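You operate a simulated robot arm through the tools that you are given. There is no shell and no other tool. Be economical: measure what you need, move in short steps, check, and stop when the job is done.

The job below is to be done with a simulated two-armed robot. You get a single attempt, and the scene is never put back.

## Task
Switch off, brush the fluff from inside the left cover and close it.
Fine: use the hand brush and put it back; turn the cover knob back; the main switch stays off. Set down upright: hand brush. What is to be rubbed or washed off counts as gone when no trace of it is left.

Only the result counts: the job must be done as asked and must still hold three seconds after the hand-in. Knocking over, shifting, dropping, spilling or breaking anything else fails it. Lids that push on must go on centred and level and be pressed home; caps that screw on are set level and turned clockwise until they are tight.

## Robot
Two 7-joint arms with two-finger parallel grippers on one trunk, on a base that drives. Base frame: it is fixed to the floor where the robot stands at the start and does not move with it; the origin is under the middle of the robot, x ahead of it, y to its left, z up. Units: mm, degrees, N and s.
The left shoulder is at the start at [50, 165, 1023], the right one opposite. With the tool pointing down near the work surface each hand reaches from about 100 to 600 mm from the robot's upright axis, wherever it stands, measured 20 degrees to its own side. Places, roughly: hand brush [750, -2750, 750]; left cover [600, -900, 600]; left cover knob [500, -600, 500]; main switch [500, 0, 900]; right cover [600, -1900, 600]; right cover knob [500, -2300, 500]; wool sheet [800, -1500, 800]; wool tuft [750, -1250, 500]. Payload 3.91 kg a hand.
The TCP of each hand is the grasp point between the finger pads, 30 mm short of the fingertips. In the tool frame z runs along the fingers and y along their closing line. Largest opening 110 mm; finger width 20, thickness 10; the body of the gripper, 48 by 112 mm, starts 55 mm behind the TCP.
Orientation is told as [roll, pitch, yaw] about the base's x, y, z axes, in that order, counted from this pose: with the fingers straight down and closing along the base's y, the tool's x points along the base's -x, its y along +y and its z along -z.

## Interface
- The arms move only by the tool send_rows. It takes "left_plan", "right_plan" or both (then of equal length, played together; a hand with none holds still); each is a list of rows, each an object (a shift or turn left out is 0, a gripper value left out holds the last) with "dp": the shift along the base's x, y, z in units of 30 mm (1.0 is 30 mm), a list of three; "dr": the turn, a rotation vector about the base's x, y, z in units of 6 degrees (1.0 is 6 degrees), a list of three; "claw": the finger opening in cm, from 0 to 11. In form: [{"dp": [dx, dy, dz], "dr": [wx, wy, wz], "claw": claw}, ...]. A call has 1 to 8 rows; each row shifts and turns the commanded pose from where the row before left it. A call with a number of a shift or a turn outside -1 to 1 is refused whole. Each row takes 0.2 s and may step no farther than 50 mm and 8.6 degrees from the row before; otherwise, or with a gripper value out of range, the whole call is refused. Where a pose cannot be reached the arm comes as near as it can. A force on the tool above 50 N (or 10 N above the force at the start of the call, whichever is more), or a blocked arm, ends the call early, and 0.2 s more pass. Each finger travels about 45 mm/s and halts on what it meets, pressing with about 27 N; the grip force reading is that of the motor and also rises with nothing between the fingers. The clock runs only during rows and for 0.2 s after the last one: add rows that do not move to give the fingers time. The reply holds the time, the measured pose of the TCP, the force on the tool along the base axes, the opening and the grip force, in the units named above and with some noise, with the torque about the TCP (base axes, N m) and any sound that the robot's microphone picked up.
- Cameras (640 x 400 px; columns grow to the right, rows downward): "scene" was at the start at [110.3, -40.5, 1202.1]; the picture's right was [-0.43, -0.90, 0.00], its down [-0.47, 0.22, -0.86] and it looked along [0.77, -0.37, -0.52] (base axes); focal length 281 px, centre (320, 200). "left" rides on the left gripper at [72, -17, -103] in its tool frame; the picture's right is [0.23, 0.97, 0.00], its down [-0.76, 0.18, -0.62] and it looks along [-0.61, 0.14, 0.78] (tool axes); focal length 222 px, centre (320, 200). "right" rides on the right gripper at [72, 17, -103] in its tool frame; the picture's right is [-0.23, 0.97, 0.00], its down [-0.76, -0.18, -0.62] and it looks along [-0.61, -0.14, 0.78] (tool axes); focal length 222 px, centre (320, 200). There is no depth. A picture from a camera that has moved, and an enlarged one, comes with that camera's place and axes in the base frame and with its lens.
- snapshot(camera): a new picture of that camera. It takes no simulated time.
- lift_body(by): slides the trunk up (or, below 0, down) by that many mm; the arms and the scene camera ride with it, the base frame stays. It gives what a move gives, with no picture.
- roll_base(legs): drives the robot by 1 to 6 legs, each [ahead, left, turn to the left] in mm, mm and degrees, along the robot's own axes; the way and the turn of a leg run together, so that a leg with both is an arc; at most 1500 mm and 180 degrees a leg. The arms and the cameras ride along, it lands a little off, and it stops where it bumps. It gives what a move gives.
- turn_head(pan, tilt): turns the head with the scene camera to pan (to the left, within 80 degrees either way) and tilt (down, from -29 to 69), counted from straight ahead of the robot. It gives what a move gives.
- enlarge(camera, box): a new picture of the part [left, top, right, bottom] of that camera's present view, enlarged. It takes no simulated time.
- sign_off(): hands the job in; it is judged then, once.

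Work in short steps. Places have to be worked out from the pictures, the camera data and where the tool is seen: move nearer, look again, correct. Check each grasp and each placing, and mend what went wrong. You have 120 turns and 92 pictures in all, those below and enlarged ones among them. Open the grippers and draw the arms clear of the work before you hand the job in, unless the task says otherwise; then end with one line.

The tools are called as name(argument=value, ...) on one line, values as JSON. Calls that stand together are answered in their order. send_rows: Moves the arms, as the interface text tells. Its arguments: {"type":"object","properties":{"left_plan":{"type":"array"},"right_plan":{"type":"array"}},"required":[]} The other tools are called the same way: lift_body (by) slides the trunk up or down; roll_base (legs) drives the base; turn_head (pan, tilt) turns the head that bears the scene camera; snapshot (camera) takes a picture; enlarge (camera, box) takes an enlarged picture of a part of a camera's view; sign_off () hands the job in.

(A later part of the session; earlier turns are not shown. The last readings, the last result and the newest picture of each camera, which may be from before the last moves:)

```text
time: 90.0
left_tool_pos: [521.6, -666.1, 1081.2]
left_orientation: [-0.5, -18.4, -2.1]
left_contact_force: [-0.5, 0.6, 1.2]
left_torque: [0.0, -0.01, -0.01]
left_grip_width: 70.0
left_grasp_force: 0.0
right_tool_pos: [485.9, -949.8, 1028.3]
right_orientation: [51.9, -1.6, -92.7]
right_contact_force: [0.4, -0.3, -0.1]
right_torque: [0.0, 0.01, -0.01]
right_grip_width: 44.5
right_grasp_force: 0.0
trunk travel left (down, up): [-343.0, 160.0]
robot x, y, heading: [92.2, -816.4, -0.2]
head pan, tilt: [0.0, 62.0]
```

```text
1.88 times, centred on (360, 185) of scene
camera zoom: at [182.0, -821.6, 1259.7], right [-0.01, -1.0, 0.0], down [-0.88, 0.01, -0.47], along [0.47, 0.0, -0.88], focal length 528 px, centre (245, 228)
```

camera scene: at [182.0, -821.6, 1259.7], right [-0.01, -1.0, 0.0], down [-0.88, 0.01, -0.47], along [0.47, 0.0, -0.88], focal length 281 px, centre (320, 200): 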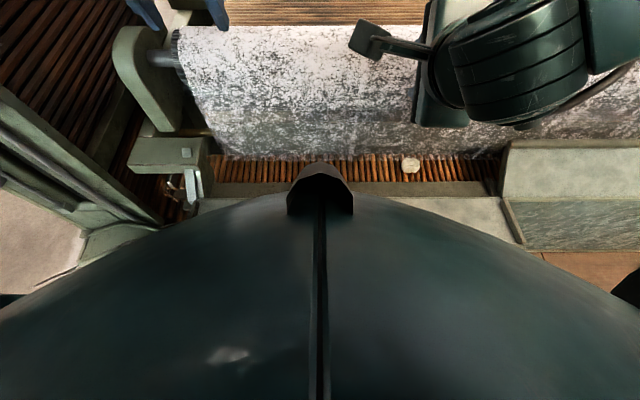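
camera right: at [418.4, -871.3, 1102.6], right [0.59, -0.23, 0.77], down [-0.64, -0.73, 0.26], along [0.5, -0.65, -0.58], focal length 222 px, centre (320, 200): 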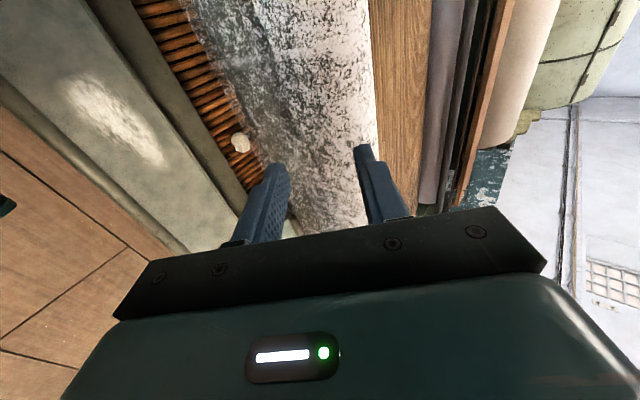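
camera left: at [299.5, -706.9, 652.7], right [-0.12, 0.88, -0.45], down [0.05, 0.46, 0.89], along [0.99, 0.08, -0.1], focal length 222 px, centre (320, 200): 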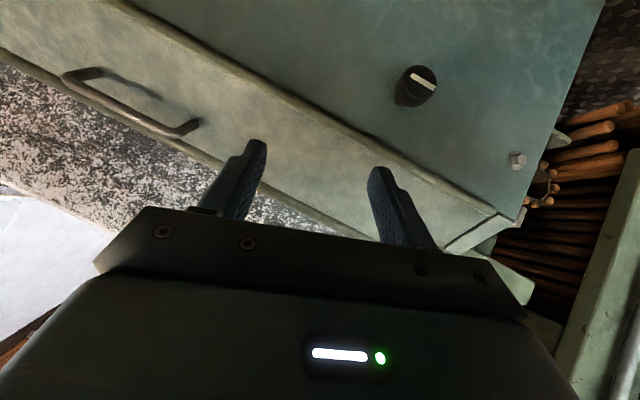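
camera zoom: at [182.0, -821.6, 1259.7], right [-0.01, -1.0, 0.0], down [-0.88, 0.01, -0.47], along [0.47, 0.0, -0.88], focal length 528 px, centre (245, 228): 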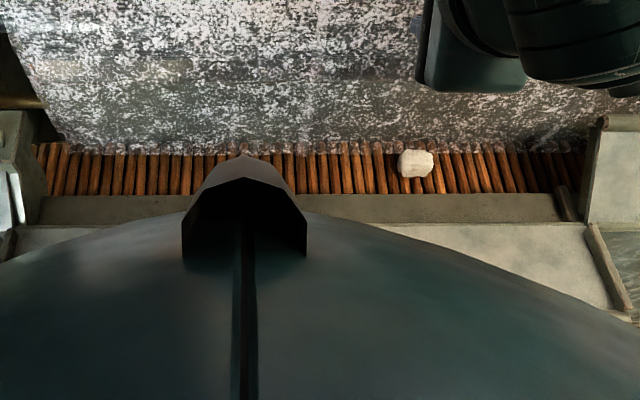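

The fluff is the streaky patch on the inner face of the open lid (y about -870 to -1035). The tuft on the slats must stay untouched. Now I fetch the brush: back off, then drive right and look.

roll_base(legs=[[-190, 0, 0], [0, -1300, 0]])

turn_head(pan=-30, tilt=30)

snapshot(camera="scene")

```text
time: 102.8
left_tool_pos: [318.4, -1966.1, 1080.9]
left_orientation: [-0.5, -18.3, -2.8]
left_contact_force: [-0.1, 0.5, -0.5]
left_torque: [0.01, -0.02, 0.02]
left_grip_width: 70.0
left_grasp_force: 0.1
right_tool_pos: [279.8, -2250.2, 1028.5]
right_orientation: [51.9, -1.4, -93.4]
right_contact_force: [-0.6, 0.4, 0.0]
right_torque: [0.0, 0.02, 0.01]
right_grip_width: 44.7
right_grasp_force: 0.0
trunk travel left (down, up): [-343.0, 160.0]
robot x, y, heading: [-117.9, -2114.3, -1.1]
head pan, tilt: [0.0, 62.0]
```

```text
time: 103.7
left_tool_pos: [319.2, -1966.8, 1081.9]
left_orientation: [-0.5, -18.3, -2.8]
left_contact_force: [0.6, 0.6, 0.4]
left_torque: [0.01, -0.02, 0.0]
left_grip_width: 70.1
left_grasp_force: 0.0
right_tool_pos: [280.5, -2249.5, 1027.6]
right_orientation: [52.0, -1.6, -93.4]
right_contact_force: [-0.3, 0.2, -0.5]
right_torque: [-0.05, 0.05, 0.03]
right_grip_width: 45.2
right_grasp_force: 0.0
trunk travel left (down, up): [-343.0, 160.0]
robot x, y, heading: [-117.1, -2114.0, -1.1]
head pan, tilt: [-30.0, 30.0]
```

```text
36 pictures are left
camera scene: at [-9.5, -2163.6, 1303.9], right [-0.51, -0.86, 0.0], down [-0.43, 0.26, -0.87], along [0.74, -0.45, -0.5], focal length 281 px, centre (320, 200)
```

scene: 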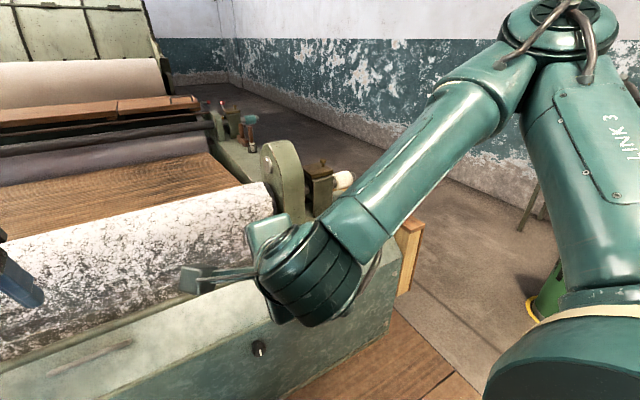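

The brush seems to be near the machine's right end, behind my arm. I drive 350 mm more to the right.

roll_base(legs=[[0, -380, 1]])

turn_head(pan=0, tilt=38)

snapshot(camera="scene")

snapshot(camera="right")

```text
time: 107.6
left_tool_pos: [312.5, -2340.0, 1082.1]
left_orientation: [-0.6, -18.3, -2.4]
left_contact_force: [-0.1, -0.9, 0.0]
left_torque: [0.0, -0.01, -0.04]
left_grip_width: 69.9
left_grasp_force: 0.1
right_tool_pos: [276.7, -2625.1, 1027.3]
right_orientation: [52.0, -1.5, -92.8]
right_contact_force: [0.4, 0.7, -0.6]
right_torque: [0.01, -0.01, 0.0]
right_grip_width: 44.7
right_grasp_force: 0.1
trunk travel left (down, up): [-343.0, 160.0]
robot x, y, heading: [-118.4, -2498.6, -0.6]
head pan, tilt: [-30.0, 30.0]
```

```text
time: 108.6
left_tool_pos: [313.0, -2340.1, 1081.6]
left_orientation: [-0.6, -18.4, -2.4]
left_contact_force: [-0.5, 0.6, 0.2]
left_torque: [-0.03, 0.01, -0.01]
left_grip_width: 70.0
left_grasp_force: 0.2
right_tool_pos: [275.7, -2625.9, 1027.5]
right_orientation: [51.9, -1.5, -92.9]
right_contact_force: [-0.5, 0.9, 0.4]
right_torque: [0.03, -0.01, 0.0]
right_grip_width: 44.9
right_grasp_force: 0.1
trunk travel left (down, up): [-343.0, 160.0]
robot x, y, heading: [-121.3, -2494.6, -0.5]
head pan, tilt: [0.0, 38.0]
```

```text
35 pictures are left
camera scene: at [-5.7, -2496.4, 1291.7], right [-0.01, -1.0, 0.0], down [-0.62, 0.01, -0.79], along [0.79, -0.01, -0.62], focal length 281 px, centre (320, 200)
```

scene: 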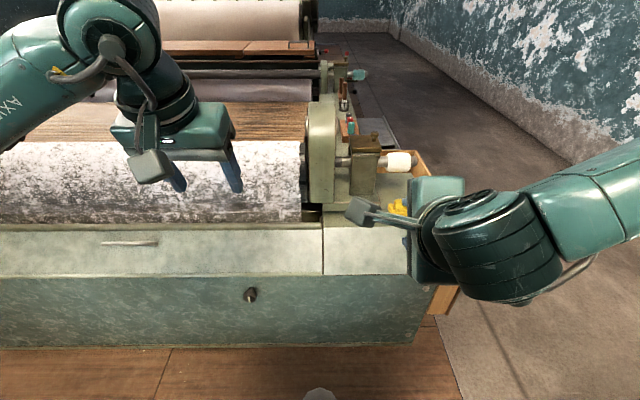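

```text
34 pictures are left
camera right: at [208.7, -2546.6, 1102.6], right [0.59, -0.24, 0.77], down [-0.64, -0.72, 0.26], along [0.5, -0.65, -0.58], focal length 222 px, centre (320, 200)
```

right: 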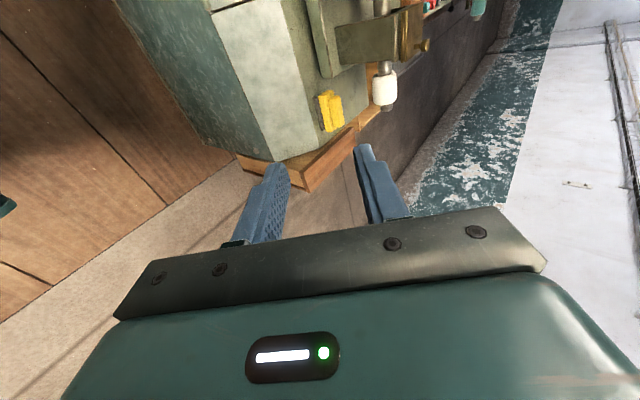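

A yellow object lies on the ledge at the machine end. I'll enlarge it.

enlarge(camera="right", box=[270, 50, 430, 150])

enlarge(camera="scene", box=[310, 50, 450, 240])

```text
4.00 times, centred on (350, 100) of right
camera zoom: at [208.7, -2546.6, 1102.6], right [0.59, -0.24, 0.77], down [-0.64, -0.72, 0.26], along [0.5, -0.65, -0.58], focal length 888 px, centre (200, 600)
```

zoom: 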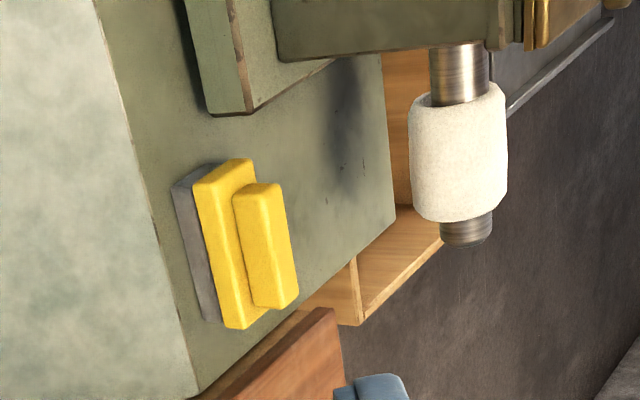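

```text
2.11 times, centred on (380, 145) of scene
camera zoom: at [-5.7, -2496.4, 1291.7], right [-0.01, -1.0, 0.0], down [-0.62, 0.01, -0.79], along [0.79, -0.01, -0.62], focal length 591 px, centre (194, 316)
```

zoom: 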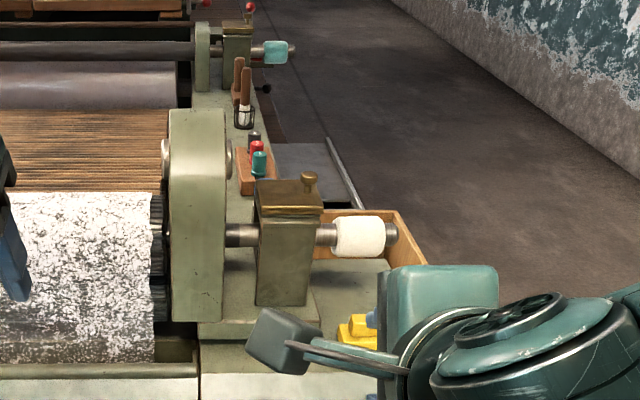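

It's the brush: grey bristles down, a yellow grip block on top with its long axis along y, near [650, -2752, 760]. I straighten the right hand to point down (closing along x) and drive closer.

send_rows(right_plan=[{"dp": [0.3, 0, 0], "dr": [0, 1, 0], "claw": 9}, {"dp": [0.3, 0, 0], "dr": [0, 1, 0]}, {"dp": [0.3, 0, 0], "dr": [0, 1, 0]}, {"dp": [0.3, 0, 0], "dr": [0, 1, 0]}, {"dp": [0.3, -0.2, 0], "dr": [0, 1, 0]}, {"dp": [0.3, -0.2, 0], "dr": [0, 1, 0]}, {"dp": [0.3, -0.2, 0], "dr": [0, 1, 0]}, {"dp": [0.3, -0.2, 0], "dr": [0, 1, 0.4]}])

roll_base(legs=[[215, -30, 0.5]])

snapshot(camera="right")

```text
time: 110.4
left_tool_pos: [313.3, -2340.9, 1081.7]
left_orientation: [-0.5, -18.1, -2.4]
left_contact_force: [0.4, 0.0, 0.0]
left_torque: [-0.04, 0.0, -0.01]
left_grip_width: 70.0
left_grasp_force: 0.0
right_tool_pos: [347.7, -2648.9, 1026.9]
right_orientation: [3.8, -3.1, -88.3]
right_contact_force: [0.2, 0.2, 0.3]
right_torque: [0.0, 0.03, 0.03]
right_grip_width: 89.9
right_grasp_force: 0.0
trunk travel left (down, up): [-343.0, 160.0]
robot x, y, heading: [-121.8, -2491.6, -0.4]
head pan, tilt: [0.0, 38.0]
```

```text
time: 112.1
left_tool_pos: [529.3, -2371.2, 1082.1]
left_orientation: [-0.5, -18.1, -2.0]
left_contact_force: [0.5, 0.5, -0.1]
left_torque: [-0.02, 0.02, 0.01]
left_grip_width: 69.9
left_grasp_force: 0.0
right_tool_pos: [566.4, -2677.8, 1027.0]
right_orientation: [3.9, -3.2, -88.1]
right_contact_force: [-0.4, 1.0, -0.2]
right_torque: [0.01, 0.01, 0.0]
right_grip_width: 90.0
right_grasp_force: 0.0
trunk travel left (down, up): [-343.0, 160.0]
robot x, y, heading: [97.8, -2522.1, -0.3]
head pan, tilt: [0.0, 38.0]
```

```text
31 pictures are left
camera right: at [573.4, -2599.3, 1127.1], right [0.98, -0.19, 0.08], down [-0.2, -0.73, 0.65], along [-0.07, -0.65, -0.76], focal length 222 px, centre (320, 200)
```

right: 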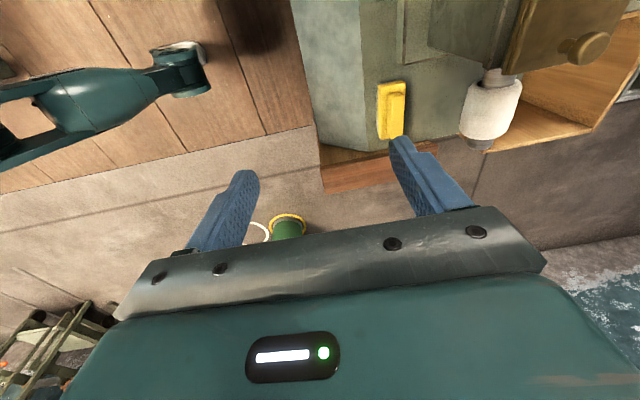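

The brush grip triangulates to about [706, -2771, 712], with a roller end at about [820, -2796, 806] to avoid. I drive a little closer, level the hand and hover above the brush.

roll_base(legs=[[55, -50, 0]])

send_rows(right_plan=[{"dp": [0.4, -0.2, -0.8], "dr": [0.52, 0.67, -0.3], "claw": 8}, {"dp": [0.4, -0.25, -0.9]}, {"dp": [0.4, -0.25, -0.9]}, {"dp": [0.4, -0.25, -0.9]}, {"dp": [0.4, -0.2, -0.9]}, {"dp": [0.4, -0.2, -0.9]}])

snapshot(camera="right")

```text
time: 113.2
left_tool_pos: [584.2, -2420.2, 1081.9]
left_orientation: [-0.4, -18.2, -1.9]
left_contact_force: [0.9, 0.0, -0.3]
left_torque: [-0.02, 0.01, -0.02]
left_grip_width: 70.1
left_grasp_force: 0.1
right_tool_pos: [621.7, -2727.8, 1027.8]
right_orientation: [3.9, -3.0, -88.1]
right_contact_force: [-0.4, -0.2, 0.0]
right_torque: [0.01, -0.01, 0.06]
right_grip_width: 89.9
right_grasp_force: 0.2
trunk travel left (down, up): [-343.0, 160.0]
robot x, y, heading: [151.4, -2574.7, -0.1]
head pan, tilt: [0.0, 38.0]
```

```text
time: 114.6
left_tool_pos: [584.0, -2421.3, 1082.1]
left_orientation: [-0.5, -18.3, -2.0]
left_contact_force: [-1.1, -0.1, -0.4]
left_torque: [0.0, 0.0, 0.01]
left_grip_width: 70.1
left_grasp_force: 0.0
right_tool_pos: [659.6, -2799.4, 887.6]
right_orientation: [-0.1, 0.1, -89.8]
right_contact_force: [-0.6, 0.0, -0.3]
right_torque: [0.02, 0.0, 0.01]
right_grip_width: 80.2
right_grasp_force: 0.1
right hand out of reach, approached as far as the arm can: row 3, 4, 5, 6
trunk travel left (down, up): [-343.0, 160.0]
robot x, y, heading: [150.4, -2572.3, -0.2]
head pan, tilt: [0.0, 38.0]
```

```text
30 pictures are left
camera right: at [675.7, -2726.1, 990.4], right [0.97, -0.22, 0.0], down [-0.18, -0.76, 0.62], along [-0.14, -0.6, -0.78], focal length 222 px, centre (320, 200)
```

right: 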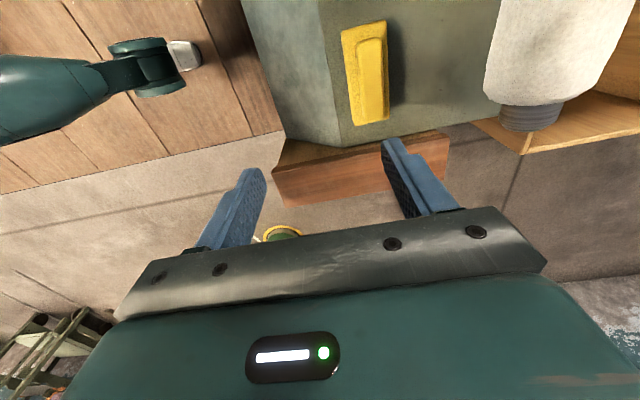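

The straight-down reach is short at this trunk height, and better sightlines put the grip near [724, -2790, 700]. I draw both hands back, lower the trunk and shift the base right before approaching.

send_rows(left_plan=[{"dp": [-0.8, 0, 0]}, {"dp": [-0.8, 0, 0]}, {"dp": [-0.8, 0, 0]}, {"dp": [-0.8, 0, 0]}], right_plan=[{"dp": [-0.8, 0.3, 0.5]}, {"dp": [-0.8, 0.3, 0.5]}, {"dp": [-0.8, 0.3, 0.5]}, {"dp": [-0.8, 0.3, 0.5]}])

lift_body(by=-170)

roll_base(legs=[[0, -60, 0]])

send_rows(right_plan=[{"dp": [0.8, 0, 0]}, {"dp": [0.8, 0, 0]}, {"dp": [0.8, 0, 0]}, {"dp": [0.8, 0, 0]}, {"dp": [0.8, 0, 0]}, {"dp": [0.7, 0, 0]}])

snapshot(camera="right")

```text
time: 115.6
left_tool_pos: [488.2, -2418.8, 1081.8]
left_orientation: [-0.4, -18.3, -2.0]
left_contact_force: [0.0, -0.4, -0.6]
left_torque: [-0.02, 0.05, -0.01]
left_grip_width: 70.0
left_grasp_force: 0.1
right_tool_pos: [563.7, -2761.3, 948.7]
right_orientation: [0.0, 0.2, -89.9]
right_contact_force: [-0.6, -0.7, 0.1]
right_torque: [0.0, 0.0, 0.0]
right_grip_width: 79.8
right_grasp_force: 0.2
trunk travel left (down, up): [-343.0, 160.0]
robot x, y, heading: [152.7, -2572.2, -0.3]
head pan, tilt: [0.0, 38.0]
```

```text
time: 117.5
left_tool_pos: [488.1, -2419.3, 912.2]
left_orientation: [-0.5, -18.3, -2.0]
left_contact_force: [0.5, 0.4, 0.2]
left_torque: [-0.01, -0.02, -0.03]
left_grip_width: 69.9
left_grasp_force: 0.0
right_tool_pos: [562.8, -2761.4, 778.2]
right_orientation: [-0.1, 0.1, -89.7]
right_contact_force: [-0.7, -1.3, 0.4]
right_torque: [-0.02, 0.0, -0.03]
right_grip_width: 80.2
right_grasp_force: 0.0
trunk travel left (down, up): [-173.0, 330.0]
robot x, y, heading: [149.1, -2574.3, -0.1]
head pan, tilt: [0.0, 38.0]
```

```text
time: 118.7
left_tool_pos: [488.8, -2476.5, 912.8]
left_orientation: [-0.5, -18.3, -1.9]
left_contact_force: [0.1, 0.0, 1.3]
left_torque: [-0.03, 0.0, -0.02]
left_grip_width: 69.9
left_grasp_force: 0.0
right_tool_pos: [563.8, -2819.0, 780.2]
right_orientation: [0.0, 0.2, -89.7]
right_contact_force: [-0.7, -0.1, 0.5]
right_torque: [-0.01, 0.02, 0.0]
right_grip_width: 80.1
right_grasp_force: 0.1
trunk travel left (down, up): [-173.0, 330.0]
robot x, y, heading: [153.1, -2636.0, 0.1]
head pan, tilt: [0.0, 38.0]
```

```text
time: 120.1
left_tool_pos: [489.1, -2477.1, 912.0]
left_orientation: [-0.6, -18.3, -1.9]
left_contact_force: [-0.4, -0.2, 0.1]
left_torque: [-0.01, 0.0, -0.01]
left_grip_width: 70.1
left_grasp_force: 0.1
right_tool_pos: [680.0, -2839.5, 786.0]
right_orientation: [0.0, 0.2, -89.7]
right_contact_force: [0.4, -0.2, 1.1]
right_torque: [0.02, 0.01, -0.01]
right_grip_width: 80.1
right_grasp_force: 0.1
right hand out of reach, approached as far as the arm can: row 5, 6
trunk travel left (down, up): [-173.0, 330.0]
robot x, y, heading: [147.9, -2633.3, -0.3]
head pan, tilt: [0.0, 38.0]
```

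```text
29 pictures are left
camera right: at [696.0, -2766.8, 890.1], right [0.97, -0.22, 0.0], down [-0.17, -0.76, 0.62], along [-0.14, -0.6, -0.78], focal length 222 px, centre (320, 200)
```

right: 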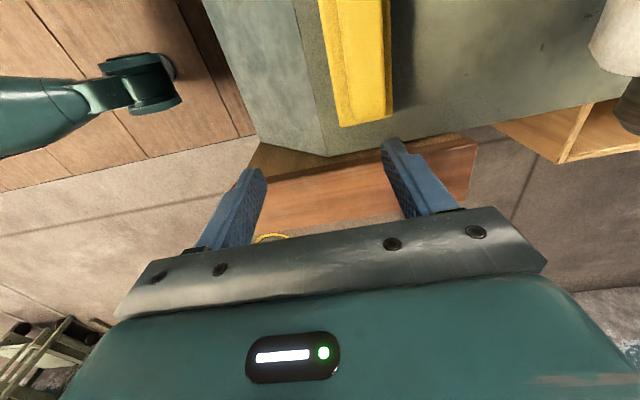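

The base itself has plenty of room (its front wheel shows at x≈200). I pull the hand back, drive 80 mm closer, then hover over the grip.

send_rows(right_plan=[{"dp": [-0.9, 0.3, 0]}, {"dp": [-0.9, 0.3, 0]}, {"dp": [-0.9, 0.3, 0]}])

roll_base(legs=[[80, 0, 0]])

snapshot(camera="right")

```text
time: 120.9
left_tool_pos: [488.6, -2478.1, 912.2]
left_orientation: [-0.4, -18.4, -1.9]
left_contact_force: [0.3, 0.5, -1.1]
left_torque: [0.04, 0.01, -0.02]
left_grip_width: 70.2
left_grasp_force: 0.1
right_tool_pos: [598.7, -2810.9, 787.2]
right_orientation: [0.0, 0.0, -89.7]
right_contact_force: [0.9, 0.5, -1.1]
right_torque: [0.01, 0.0, 0.01]
right_grip_width: 80.0
right_grasp_force: 0.1
trunk travel left (down, up): [-173.0, 330.0]
robot x, y, heading: [151.8, -2638.3, -0.2]
head pan, tilt: [0.0, 38.0]
```

```text
time: 122.0
left_tool_pos: [567.8, -2477.5, 911.7]
left_orientation: [-0.5, -18.3, -1.9]
left_contact_force: [-1.1, -0.6, 0.7]
left_torque: [0.03, -0.05, -0.02]
left_grip_width: 69.9
left_grasp_force: 0.0
right_tool_pos: [677.8, -2811.5, 787.3]
right_orientation: [-0.1, 0.1, -89.6]
right_contact_force: [-0.5, 0.1, -0.8]
right_torque: [0.03, 0.0, -0.02]
right_grip_width: 80.0
right_grasp_force: 0.0
trunk travel left (down, up): [-173.0, 330.0]
robot x, y, heading: [232.5, -2633.6, -0.3]
head pan, tilt: [0.0, 38.0]
```

```text
28 pictures are left
camera right: at [695.0, -2738.6, 889.0], right [0.97, -0.22, 0.0], down [-0.17, -0.76, 0.62], along [-0.14, -0.61, -0.78], focal length 222 px, centre (320, 200)
```

right: 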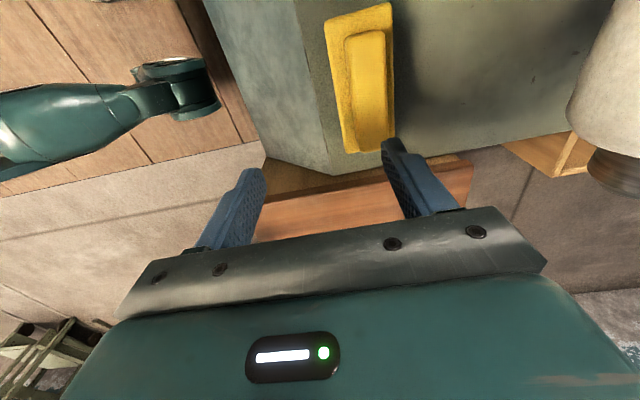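

Grip block centre is near [721, -2787], top z≈718, about 30 mm wide along x; roller clearance is fine (its edge x≈815). I move over it and descend.

send_rows(right_plan=[{"dp": [0.5, 0.3, 0]}, {"dp": [0.5, 0.3, 0]}, {"dp": [0.47, 0.2, -0.2]}, {"dp": [0, 0, -0.6]}, {"dp": [0, 0, -0.5]}])

snapshot(camera="right")

snapshot(camera="scene")

```text
time: 123.2
left_tool_pos: [568.2, -2477.8, 911.0]
left_orientation: [-0.5, -18.3, -1.9]
left_contact_force: [0.0, 0.4, 0.5]
left_torque: [0.0, -0.03, 0.02]
left_grip_width: 70.0
left_grasp_force: 0.0
right_tool_pos: [709.3, -2803.4, 754.5]
right_orientation: [0.2, 0.3, -89.7]
right_contact_force: [-0.5, -0.3, -0.5]
right_torque: [0.0, 0.02, -0.01]
right_grip_width: 79.8
right_grasp_force: 0.1
right hand out of reach, approached as far as the arm can: row 3, 4, 5
trunk travel left (down, up): [-173.0, 330.0]
robot x, y, heading: [233.3, -2633.7, 0.0]
head pan, tilt: [0.0, 38.0]
```

```text
27 pictures are left
camera right: at [725.6, -2730.1, 856.7], right [0.97, -0.22, 0.0], down [-0.17, -0.77, 0.62], along [-0.14, -0.6, -0.78], focal length 222 px, centre (320, 200)
```

right: 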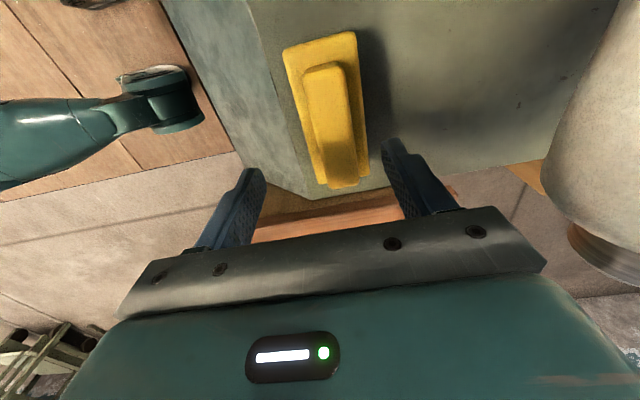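

```text
26 pictures are left
camera scene: at [346.0, -2635.7, 1121.7], right [0.0, -1.0, 0.0], down [-0.62, 0.0, -0.79], along [0.79, 0.0, -0.62], focal length 281 px, centre (320, 200)
```

scene: 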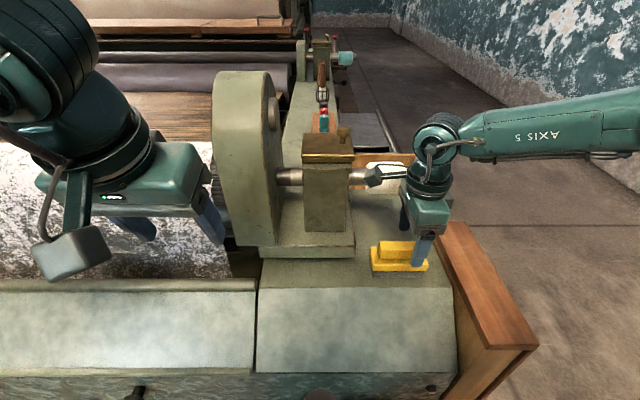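

The hand stops short again with a drift in y, likely from a wrist/elbow limit tied to shoulder height. I lift the right hand, retract the left, and lower the trunk 100 mm to flatten the reach.

send_rows(left_plan=[{"dp": [-0.9, 0, 0.2]}, {"dp": [-0.9, 0, 0.2]}, {"dp": [-0.9, 0, 0.2]}, {"dp": [-0.9, 0, 0.2]}], right_plan=[{"dp": [0, 0, 0.8]}, {"dp": [0, 0, 0.8]}, {"dp": [0, 0, 0.8]}, {"dp": [0, 0, 0.8]}])

lift_body(by=-100)

send_rows(right_plan=[{"dp": [0.4, 0.4, 0]}, {"dp": [0.2, 0.2, 0]}])

snapshot(camera="right")

```text
time: 124.1
left_tool_pos: [484.6, -2476.5, 938.8]
left_orientation: [0.8, -19.1, -1.4]
left_contact_force: [16.5, 9.1, -2.0]
left_torque: [-0.64, 1.05, -0.69]
left_grip_width: 70.1
left_grasp_force: 0.0
left hand out of reach, approached as far as the arm can: row 3, 4
right_tool_pos: [709.7, -2805.0, 836.9]
right_orientation: [0.0, 0.1, -89.7]
right_contact_force: [0.3, -0.5, -0.2]
right_torque: [0.0, 0.02, -0.02]
right_grip_width: 80.1
right_grasp_force: 0.0
trunk travel left (down, up): [-173.0, 330.0]
robot x, y, heading: [230.2, -2634.2, 0.1]
head pan, tilt: [0.0, 38.0]
stopped in row 4 (left hand): the force on the tool passed its limit at 143 N (the readings are from after the stop); the commanded pose is now the measured one
```

```text
time: 125.4
left_tool_pos: [482.8, -2476.1, 838.2]
left_orientation: [0.8, -18.9, -1.2]
left_contact_force: [40.0, 18.0, -2.7]
left_torque: [-1.24, 2.79, -1.07]
left_grip_width: 70.0
left_grasp_force: 0.1
right_tool_pos: [710.3, -2804.8, 738.4]
right_orientation: [0.1, 0.2, -89.7]
right_contact_force: [0.3, -0.2, -0.2]
right_torque: [0.0, -0.02, 0.03]
right_grip_width: 79.8
right_grasp_force: 0.0
trunk travel left (down, up): [-73.0, 430.0]
robot x, y, heading: [229.9, -2635.3, -0.0]
head pan, tilt: [0.0, 38.0]
```

```text
time: 126.0
left_tool_pos: [482.3, -2477.7, 837.0]
left_orientation: [0.6, -19.0, -1.3]
left_contact_force: [43.7, 16.7, 0.8]
left_torque: [-1.37, 3.58, -0.87]
left_grip_width: 70.0
left_grasp_force: 0.0
right_tool_pos: [726.0, -2790.4, 738.6]
right_orientation: [0.1, 0.2, -89.7]
right_contact_force: [0.0, 0.3, 0.0]
right_torque: [-0.02, 0.01, 0.0]
right_grip_width: 80.0
right_grasp_force: 0.1
right hand out of reach, approached as far as the arm can: row 2
trunk travel left (down, up): [-73.0, 430.0]
robot x, y, heading: [228.8, -2635.4, -0.2]
head pan, tilt: [0.0, 38.0]
```

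```text
25 pictures are left
camera right: at [741.1, -2717.8, 841.6], right [0.97, -0.22, 0.0], down [-0.18, -0.76, 0.62], along [-0.14, -0.6, -0.78], focal length 222 px, centre (320, 200)
```

right: 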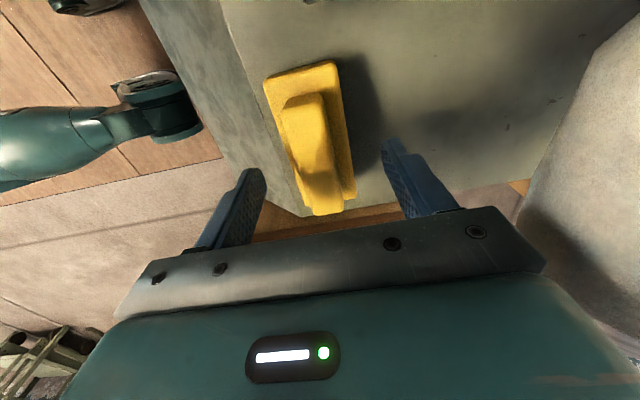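

Now the hand is over the grip. I ease the left hand forward off its contact, nudge the right hand to centre, lower slightly and close.

send_rows(left_plan=[{"dp": [0.7, 0, 0]}, {"dp": [0.7, 0, 0]}, {"dp": [0, 0, 0]}, {"dp": [0, 0, 0]}, {"dp": [0, 0, 0]}, {"dp": [0, 0, 0]}], right_plan=[{"dp": [-0.05, 0.3, -0.2]}, {"dp": [0, 0.1, -0.1]}, {"claw": 2}, {"claw": 2}, {"claw": 2}, {"claw": 2}])

snapshot(camera="right")

```text
time: 127.4
left_tool_pos: [524.6, -2476.7, 839.0]
left_orientation: [0.7, -19.0, -1.5]
left_contact_force: [-0.6, -0.6, 0.6]
left_torque: [-0.01, -0.03, -0.02]
left_grip_width: 70.0
left_grasp_force: 0.1
right_tool_pos: [718.3, -2785.7, 731.0]
right_orientation: [0.1, 0.2, -89.7]
right_contact_force: [-0.1, 0.5, 0.3]
right_torque: [0.03, 0.01, 0.01]
right_grip_width: 25.4
right_grasp_force: 27.3
right hand out of reach, approached as far as the arm can: row 1
trunk travel left (down, up): [-73.0, 430.0]
robot x, y, heading: [225.9, -2629.8, -0.1]
head pan, tilt: [0.0, 38.0]
```

```text
24 pictures are left
camera right: at [733.3, -2712.6, 832.9], right [0.97, -0.22, 0.0], down [-0.17, -0.76, 0.62], along [-0.14, -0.6, -0.78], focal length 222 px, centre (320, 200)
```

right: 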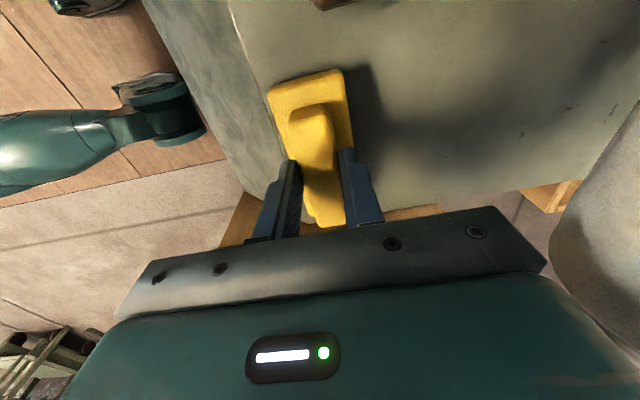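

The grip block is held (25.4 mm). Release pose to remember: [718, -2786, 731]. I lift 25 mm and check.

send_rows(right_plan=[{"dp": [0, 0, 0.4], "claw": 1.5}, {"dp": [0, 0, 0.6]}, {"dp": [0, 0, 0.6]}, {"dp": [0, 0, 0]}])

snapshot(camera="scene")

```text
time: 128.4
left_tool_pos: [524.9, -2477.1, 837.5]
left_orientation: [0.7, -19.0, -1.5]
left_contact_force: [0.1, -1.3, 1.8]
left_torque: [0.0, 0.03, 0.0]
left_grip_width: 70.0
left_grasp_force: 0.1
right_tool_pos: [718.2, -2783.4, 778.5]
right_orientation: [-0.1, 0.1, -89.8]
right_contact_force: [0.0, -0.6, 0.3]
right_torque: [-0.01, 0.03, 0.01]
right_grip_width: 14.9
right_grasp_force: 0.0
trunk travel left (down, up): [-73.0, 430.0]
robot x, y, heading: [233.8, -2631.6, -0.1]
head pan, tilt: [0.0, 38.0]
```

```text
23 pictures are left
camera scene: at [346.0, -2635.7, 1021.7], right [0.0, -1.0, 0.0], down [-0.62, 0.0, -0.79], along [0.79, 0.0, -0.62], focal length 281 px, centre (320, 200)
```

scene: 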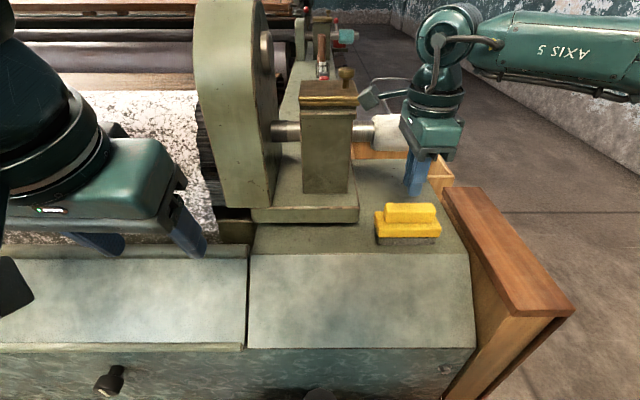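

The fingers only pinched the grip's top edge and slipped off; better sightlines put its top at z≈695. The brush is still in place, so I reopen and go about 20 mm lower, to TCP z≈709.

send_rows(right_plan=[{"claw": 8}, {"claw": 8}, {"claw": 8}, {"dp": [0.1, 0, -0.6]}, {"dp": [0, 0, -0.9]}, {"dp": [0, 0, -0.8]}])

snapshot(camera="right")

```text
time: 129.8
left_tool_pos: [524.7, -2476.2, 836.8]
left_orientation: [0.7, -19.0, -1.4]
left_contact_force: [0.0, -0.5, 0.1]
left_torque: [0.0, 0.0, -0.02]
left_grip_width: 70.2
left_grasp_force: 0.2
right_tool_pos: [718.5, -2788.5, 710.0]
right_orientation: [0.2, 0.2, -89.8]
right_contact_force: [-0.2, -0.6, -0.1]
right_torque: [0.0, 0.03, -0.01]
right_grip_width: 80.0
right_grasp_force: 0.1
right hand out of reach, approached as far as the arm can: row 5, 6
trunk travel left (down, up): [-73.0, 430.0]
robot x, y, heading: [227.6, -2634.0, -0.0]
head pan, tilt: [0.0, 38.0]
```

```text
22 pictures are left
camera right: at [734.0, -2716.8, 813.3], right [0.97, -0.22, 0.0], down [-0.17, -0.76, 0.62], along [-0.14, -0.6, -0.78], focal length 222 px, centre (320, 200)
```

right: 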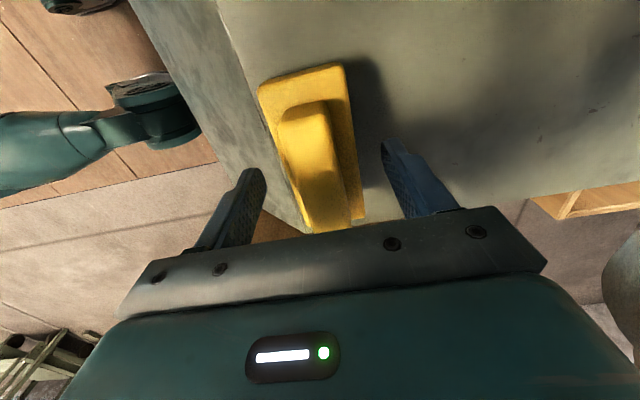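

The grip is now well between the fingers. Close firmly and wait.

send_rows(right_plan=[{"claw": 1}, {"claw": 1}, {"claw": 1}, {"claw": 1}, {"claw": 1}, {"claw": 1}])

send_rows(right_plan=[{"dp": [0, 0, 0.4]}, {"dp": [0, 0, 0.6]}, {"dp": [0, 0, 0.6]}, {"dp": [0, 0, 0]}])

snapshot(camera="scene")

```text
time: 131.2
left_tool_pos: [523.8, -2477.2, 837.3]
left_orientation: [0.7, -19.0, -1.5]
left_contact_force: [0.0, 0.2, -0.1]
left_torque: [0.02, -0.02, 0.02]
left_grip_width: 69.9
left_grasp_force: 0.1
right_tool_pos: [718.1, -2789.5, 710.1]
right_orientation: [0.1, 0.3, -89.7]
right_contact_force: [-0.5, -0.5, -0.3]
right_torque: [0.0, 0.0, 0.01]
right_grip_width: 49.5
right_grasp_force: 27.3
trunk travel left (down, up): [-73.0, 430.0]
robot x, y, heading: [231.2, -2631.2, 0.0]
head pan, tilt: [0.0, 38.0]
```

```text
time: 132.2
left_tool_pos: [524.2, -2477.0, 838.4]
left_orientation: [0.7, -18.9, -1.5]
left_contact_force: [-1.1, 0.2, 0.0]
left_torque: [-0.01, -0.02, 0.0]
left_grip_width: 70.2
left_grasp_force: 0.1
right_tool_pos: [717.5, -2789.4, 758.3]
right_orientation: [0.0, 0.1, -89.7]
right_contact_force: [-0.8, -1.2, -0.4]
right_torque: [-0.04, 0.04, 0.05]
right_grip_width: 49.8
right_grasp_force: 27.4
trunk travel left (down, up): [-73.0, 430.0]
robot x, y, heading: [230.1, -2631.8, 0.0]
head pan, tilt: [0.0, 38.0]
```

```text
21 pictures are left
camera scene: at [346.0, -2635.7, 1021.6], right [0.0, -1.0, 0.0], down [-0.62, 0.0, -0.79], along [0.79, 0.0, -0.62], focal length 281 px, centre (320, 200)
```

scene: 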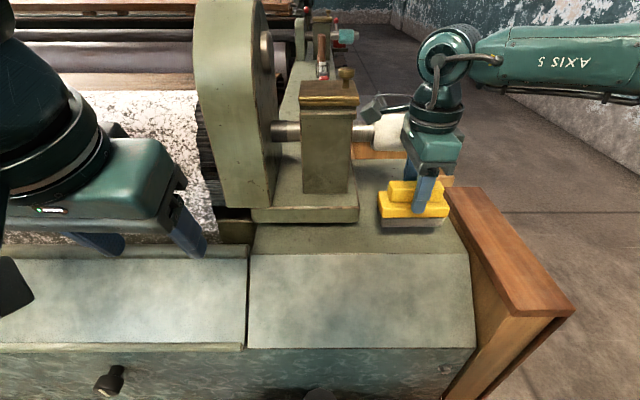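

The brush is lifted, held by its base (49.6 mm); its set-down pose is TCP [718, -2789, 710]. I raise and retract it, then drive back to the left cover.

send_rows(right_plan=[{"dp": [-0.7, 0, 0.7]}, {"dp": [-0.9, 0, 0.6]}, {"dp": [-0.9, 0, 0.5]}, {"dp": [-0.9, 0, 0.5]}, {"dp": [-0.9, 0, 0.3]}])

roll_base(legs=[[-330, 0, 0], [0, 1450, 0], [0, 420, 0]])

turn_head(pan=-8, tilt=48)

lift_body(by=200)

snapshot(camera="scene")

```text
time: 133.4
left_tool_pos: [523.1, -2477.1, 837.2]
left_orientation: [0.7, -19.1, -1.4]
left_contact_force: [0.6, 0.0, -0.5]
left_torque: [-0.01, 0.02, 0.06]
left_grip_width: 70.2
left_grasp_force: 0.0
right_tool_pos: [588.6, -2789.0, 835.6]
right_orientation: [0.0, 0.1, -89.7]
right_contact_force: [0.0, -0.2, -2.1]
right_torque: [0.05, -0.02, -0.01]
right_grip_width: 49.4
right_grasp_force: 27.3
trunk travel left (down, up): [-73.0, 430.0]
robot x, y, heading: [231.2, -2632.9, 0.1]
head pan, tilt: [0.0, 38.0]
```

```text
time: 152.0
left_tool_pos: [201.3, -598.0, 837.9]
left_orientation: [0.8, -19.1, -1.8]
left_contact_force: [-0.7, -0.4, -0.1]
left_torque: [-0.01, 0.01, 0.01]
left_grip_width: 69.9
left_grasp_force: 0.1
right_tool_pos: [263.9, -911.2, 834.8]
right_orientation: [0.1, 0.2, -90.1]
right_contact_force: [-0.6, -0.2, -1.1]
right_torque: [-0.01, 0.02, 0.02]
right_grip_width: 49.3
right_grasp_force: 26.9
trunk travel left (down, up): [-73.0, 430.0]
robot x, y, heading: [-92.1, -756.1, -0.5]
head pan, tilt: [0.0, 38.0]
```

```text
time: 152.7
left_tool_pos: [200.6, -599.2, 838.1]
left_orientation: [0.7, -19.0, -1.8]
left_contact_force: [0.1, -0.2, 0.8]
left_torque: [0.03, -0.01, -0.02]
left_grip_width: 69.6
left_grasp_force: 0.1
right_tool_pos: [263.9, -911.3, 835.3]
right_orientation: [-0.1, 0.1, -90.1]
right_contact_force: [0.2, 0.1, -1.0]
right_torque: [0.0, 0.0, -0.01]
right_grip_width: 49.3
right_grasp_force: 27.1
trunk travel left (down, up): [-73.0, 430.0]
robot x, y, heading: [-94.5, -757.1, -0.6]
head pan, tilt: [-8.0, 48.0]
```

```text
time: 154.9
left_tool_pos: [201.0, -599.3, 1038.2]
left_orientation: [0.7, -19.0, -1.8]
left_contact_force: [0.2, -0.3, 0.4]
left_torque: [-0.01, -0.02, -0.01]
left_grip_width: 70.1
left_grasp_force: 0.1
right_tool_pos: [264.9, -911.3, 1035.8]
right_orientation: [0.0, 0.1, -90.1]
right_contact_force: [-0.7, -0.2, -0.7]
right_torque: [0.01, -0.01, 0.0]
right_grip_width: 49.4
right_grasp_force: 26.5
trunk travel left (down, up): [-273.0, 230.0]
robot x, y, heading: [-95.2, -755.4, -0.4]
head pan, tilt: [-8.0, 48.0]
```

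```text
20 pictures are left
camera scene: at [13.4, -767.6, 1207.1], right [-0.15, -0.99, 0.0], down [-0.74, 0.11, -0.67], along [0.66, -0.1, -0.74], focal length 281 px, centre (320, 200)
```

scene: 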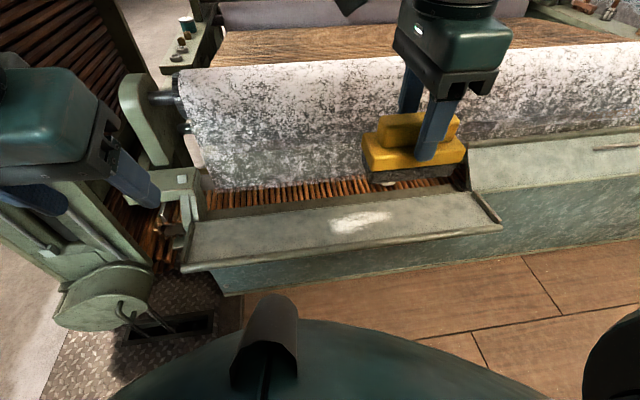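

The open lid lies flat; sightlines put its inner face at z≈566, with the fluff spanning x 447–517 and y -868 to -1055. I drive in and lower the trunk so the brush is above it.

roll_base(legs=[[185, -20, 0]])

lift_body(by=-240)

send_rows(right_plan=[{"dp": [0.6, 0.8, -0.5]}, {"dp": [0.6, 0.8, -0.9]}, {"dp": [0.4, 0, -1]}, {"dp": [0, 0, -1]}, {"dp": [0, 0, -1]}])

snapshot(camera="scene")

```text
time: 156.4
left_tool_pos: [382.5, -620.4, 1038.5]
left_orientation: [0.7, -19.1, -1.9]
left_contact_force: [0.6, 0.0, 0.1]
left_torque: [-0.01, 0.0, -0.05]
left_grip_width: 69.7
left_grasp_force: 0.0
right_tool_pos: [444.6, -933.8, 1035.0]
right_orientation: [0.0, 0.1, -90.1]
right_contact_force: [0.0, 0.2, -2.1]
right_torque: [0.0, -0.01, 0.0]
right_grip_width: 49.5
right_grasp_force: 26.6
trunk travel left (down, up): [-273.0, 230.0]
robot x, y, heading: [87.9, -773.8, -0.5]
head pan, tilt: [-8.0, 48.0]
```

```text
time: 158.9
left_tool_pos: [381.2, -621.2, 797.8]
left_orientation: [0.8, -18.9, -2.0]
left_contact_force: [-0.2, 0.6, -0.3]
left_torque: [-0.02, 0.01, -0.02]
left_grip_width: 70.1
left_grasp_force: 0.2
right_tool_pos: [444.5, -933.7, 796.6]
right_orientation: [0.1, 0.1, -90.2]
right_contact_force: [-0.1, 0.3, -1.4]
right_torque: [0.02, -0.05, 0.0]
right_grip_width: 49.6
right_grasp_force: 27.2
trunk travel left (down, up): [-33.0, 470.0]
robot x, y, heading: [90.3, -776.0, -0.6]
head pan, tilt: [-8.0, 48.0]
```

```text
time: 160.1
left_tool_pos: [382.4, -621.2, 797.5]
left_orientation: [0.7, -19.0, -1.9]
left_contact_force: [0.4, 0.3, 0.2]
left_torque: [-0.01, -0.01, -0.01]
left_grip_width: 69.9
left_grasp_force: 0.1
right_tool_pos: [490.2, -886.3, 666.2]
right_orientation: [0.1, 0.1, -90.1]
right_contact_force: [-1.4, -0.3, -0.8]
right_torque: [-0.01, -0.04, -0.01]
right_grip_width: 49.7
right_grasp_force: 27.2
trunk travel left (down, up): [-33.0, 470.0]
robot x, y, heading: [89.4, -777.4, -0.4]
head pan, tilt: [-8.0, 48.0]
```

```text
19 pictures are left
camera scene: at [194.2, -789.0, 967.2], right [-0.15, -0.99, 0.0], down [-0.73, 0.11, -0.67], along [0.66, -0.1, -0.74], focal length 281 px, centre (320, 200)
```

scene: 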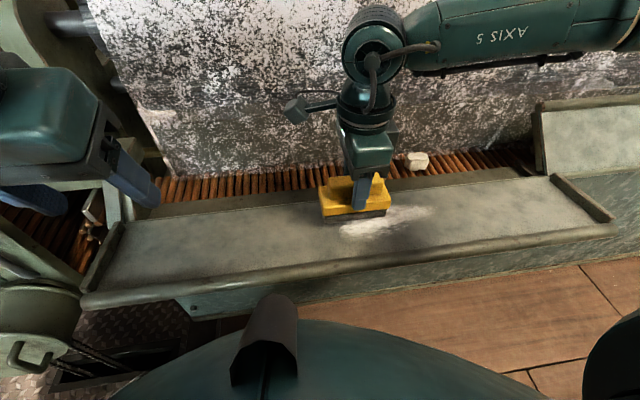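

The brush is above the left end of the patch. I lower it gently until contact shows in the force.

send_rows(right_plan=[{"dp": [0, 0, -0.6]}, {"dp": [0, 0, -0.3]}, {"dp": [0, 0, -0.15]}])

```text
time: 160.9
left_tool_pos: [381.7, -621.4, 797.7]
left_orientation: [0.8, -19.0, -1.9]
left_contact_force: [-0.1, 0.1, 0.6]
left_torque: [0.01, -0.01, -0.01]
left_grip_width: 70.0
left_grasp_force: 0.1
right_tool_pos: [488.8, -892.9, 635.9]
right_orientation: [0.1, 0.2, -90.1]
right_contact_force: [0.3, 0.5, -1.1]
right_torque: [0.01, 0.0, -0.01]
right_grip_width: 49.2
right_grasp_force: 27.4
right hand out of reach, approached as far as the arm can: row 1, 3
trunk travel left (down, up): [-33.0, 470.0]
robot x, y, heading: [87.4, -772.4, -0.7]
head pan, tilt: [-8.0, 48.0]
```

No contact yet, and the wrist limit shows again near the body. I lift slightly and shift the base 70 mm left so the patch lies further to the right hand's side.

send_rows(right_plan=[{"dp": [0, 0, 0.8]}])

roll_base(legs=[[0, 75, 0.5]])

send_rows(right_plan=[{"dp": [0.2, -0.9, 0]}, {"dp": [0.1, -0.7, -0.6]}, {"dp": [0, 0, -0.3]}, {"dp": [0, 0, -0.2]}, {"dp": [0, 0, -0.1]}])

```text
time: 161.3
left_tool_pos: [381.0, -620.1, 797.2]
left_orientation: [0.7, -19.0, -1.9]
left_contact_force: [0.3, 0.6, 1.3]
left_torque: [-0.01, 0.0, 0.0]
left_grip_width: 70.1
left_grasp_force: 0.0
right_tool_pos: [488.4, -892.8, 661.7]
right_orientation: [0.0, 0.1, -90.2]
right_contact_force: [0.4, -0.9, -1.2]
right_torque: [0.0, 0.01, -0.02]
right_grip_width: 49.2
right_grasp_force: 26.4
trunk travel left (down, up): [-33.0, 470.0]
robot x, y, heading: [88.3, -777.6, -0.4]
head pan, tilt: [-8.0, 48.0]
```

```text
time: 162.7
left_tool_pos: [380.5, -542.8, 797.2]
left_orientation: [0.7, -19.1, -1.5]
left_contact_force: [0.0, 0.1, 0.5]
left_torque: [-0.01, 0.01, -0.02]
left_grip_width: 70.0
left_grasp_force: 0.0
right_tool_pos: [490.7, -813.7, 660.6]
right_orientation: [0.0, 0.2, -89.7]
right_contact_force: [0.9, 0.2, -1.6]
right_torque: [-0.02, 0.01, 0.01]
right_grip_width: 49.5
right_grasp_force: 26.7
trunk travel left (down, up): [-33.0, 470.0]
robot x, y, heading: [86.7, -700.7, 0.1]
head pan, tilt: [-8.0, 48.0]
```

```text
time: 163.8
left_tool_pos: [381.8, -541.7, 798.0]
left_orientation: [0.7, -19.0, -1.4]
left_contact_force: [-0.7, -0.1, 0.8]
left_torque: [0.01, 0.0, -0.03]
left_grip_width: 69.9
left_grasp_force: 0.1
right_tool_pos: [498.5, -862.5, 624.2]
right_orientation: [0.0, 0.2, -89.7]
right_contact_force: [0.2, 0.0, -0.9]
right_torque: [0.03, -0.03, 0.0]
right_grip_width: 49.8
right_grasp_force: 27.0
trunk travel left (down, up): [-33.0, 470.0]
robot x, y, heading: [87.1, -698.5, -0.2]
head pan, tilt: [-8.0, 48.0]
```

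Still free at TCP z 624. Continue down in small steps.

send_rows(right_plan=[{"dp": [0, 0, -0.15]}, {"dp": [0, 0, -0.15]}, {"dp": [0, 0, -0.15]}])

enlarge(camera="scene", box=[280, 140, 480, 270])

```text
time: 164.7
left_tool_pos: [378.8, -542.6, 798.9]
left_orientation: [0.6, -19.0, -1.5]
left_contact_force: [0.2, 0.2, -0.7]
left_torque: [0.01, -0.01, 0.01]
left_grip_width: 70.1
left_grasp_force: 0.1
right_tool_pos: [501.0, -861.5, 614.7]
right_orientation: [0.4, 0.3, -89.7]
right_contact_force: [7.3, -1.4, 24.2]
right_torque: [-0.01, -0.02, -0.07]
right_grip_width: 50.3
right_grasp_force: 27.0
trunk travel left (down, up): [-33.0, 470.0]
robot x, y, heading: [87.4, -702.0, -0.1]
head pan, tilt: [-8.0, 48.0]
```

```text
3.08 times, centred on (380, 205) of scene
camera zoom: at [193.8, -711.8, 967.6], right [-0.14, -0.99, 0.0], down [-0.73, 0.1, -0.67], along [0.66, -0.09, -0.74], focal length 864 px, centre (135, 185)
```

zoom: 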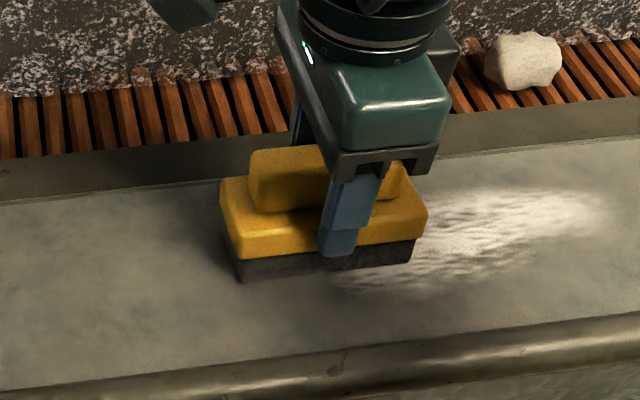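

Contact at TCP z≈615 with 24 N. I brush along -y in the back lane, shift 25 mm toward the free edge, and brush back.

send_rows(right_plan=[{"dp": [0.2, 0, 0]}, {"dp": [0, -0.85, 0]}, {"dp": [0, -0.85, 0]}, {"dp": [0, -0.85, 0]}, {"dp": [0, -0.85, 0]}, {"dp": [0, -0.85, 0]}, {"dp": [0, -0.85, 0]}, {"dp": [0, -0.85, 0]}])

send_rows(right_plan=[{"dp": [-0.85, 0, 0]}, {"dp": [0, 0.85, 0]}, {"dp": [0, 0.85, 0]}, {"dp": [0, 0.85, 0]}, {"dp": [0, 0.85, 0]}, {"dp": [0, 0.85, 0]}, {"dp": [0, 0.85, 0]}, {"dp": [0, 0.85, 0]}])

snapshot(camera="scene")

```text
time: 166.4
left_tool_pos: [380.3, -542.6, 797.2]
left_orientation: [0.5, -19.1, -1.4]
left_contact_force: [0.9, 0.3, 0.2]
left_torque: [-0.03, -0.01, 0.05]
left_grip_width: 70.0
left_grasp_force: 0.1
right_tool_pos: [504.3, -1041.7, 609.8]
right_orientation: [-0.1, 0.1, -89.6]
right_contact_force: [1.9, 4.4, 10.1]
right_torque: [0.38, 0.19, -0.2]
right_grip_width: 50.2
right_grasp_force: 27.0
trunk travel left (down, up): [-33.0, 470.0]
robot x, y, heading: [84.7, -698.2, 0.1]
head pan, tilt: [-8.0, 48.0]
```

```text
time: 168.2
left_tool_pos: [381.5, -542.9, 797.7]
left_orientation: [0.8, -19.1, -1.5]
left_contact_force: [-0.4, -0.7, -0.4]
left_torque: [0.02, 0.01, -0.02]
left_grip_width: 69.9
left_grasp_force: 0.1
right_tool_pos: [479.6, -860.9, 611.6]
right_orientation: [0.2, 0.1, -89.8]
right_contact_force: [2.9, -9.8, 21.7]
right_torque: [-0.29, 0.42, 0.29]
right_grip_width: 50.4
right_grasp_force: 27.0
trunk travel left (down, up): [-33.0, 470.0]
robot x, y, heading: [87.6, -700.2, -0.1]
head pan, tilt: [-8.0, 48.0]
```

```text
17 pictures are left
camera scene: at [193.8, -712.3, 967.4], right [-0.14, -0.99, 0.0], down [-0.73, 0.1, -0.67], along [0.66, -0.09, -0.74], focal length 281 px, centre (320, 200)
```

scene: 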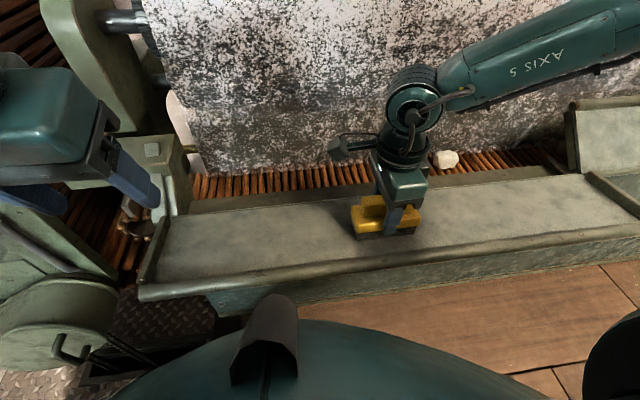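

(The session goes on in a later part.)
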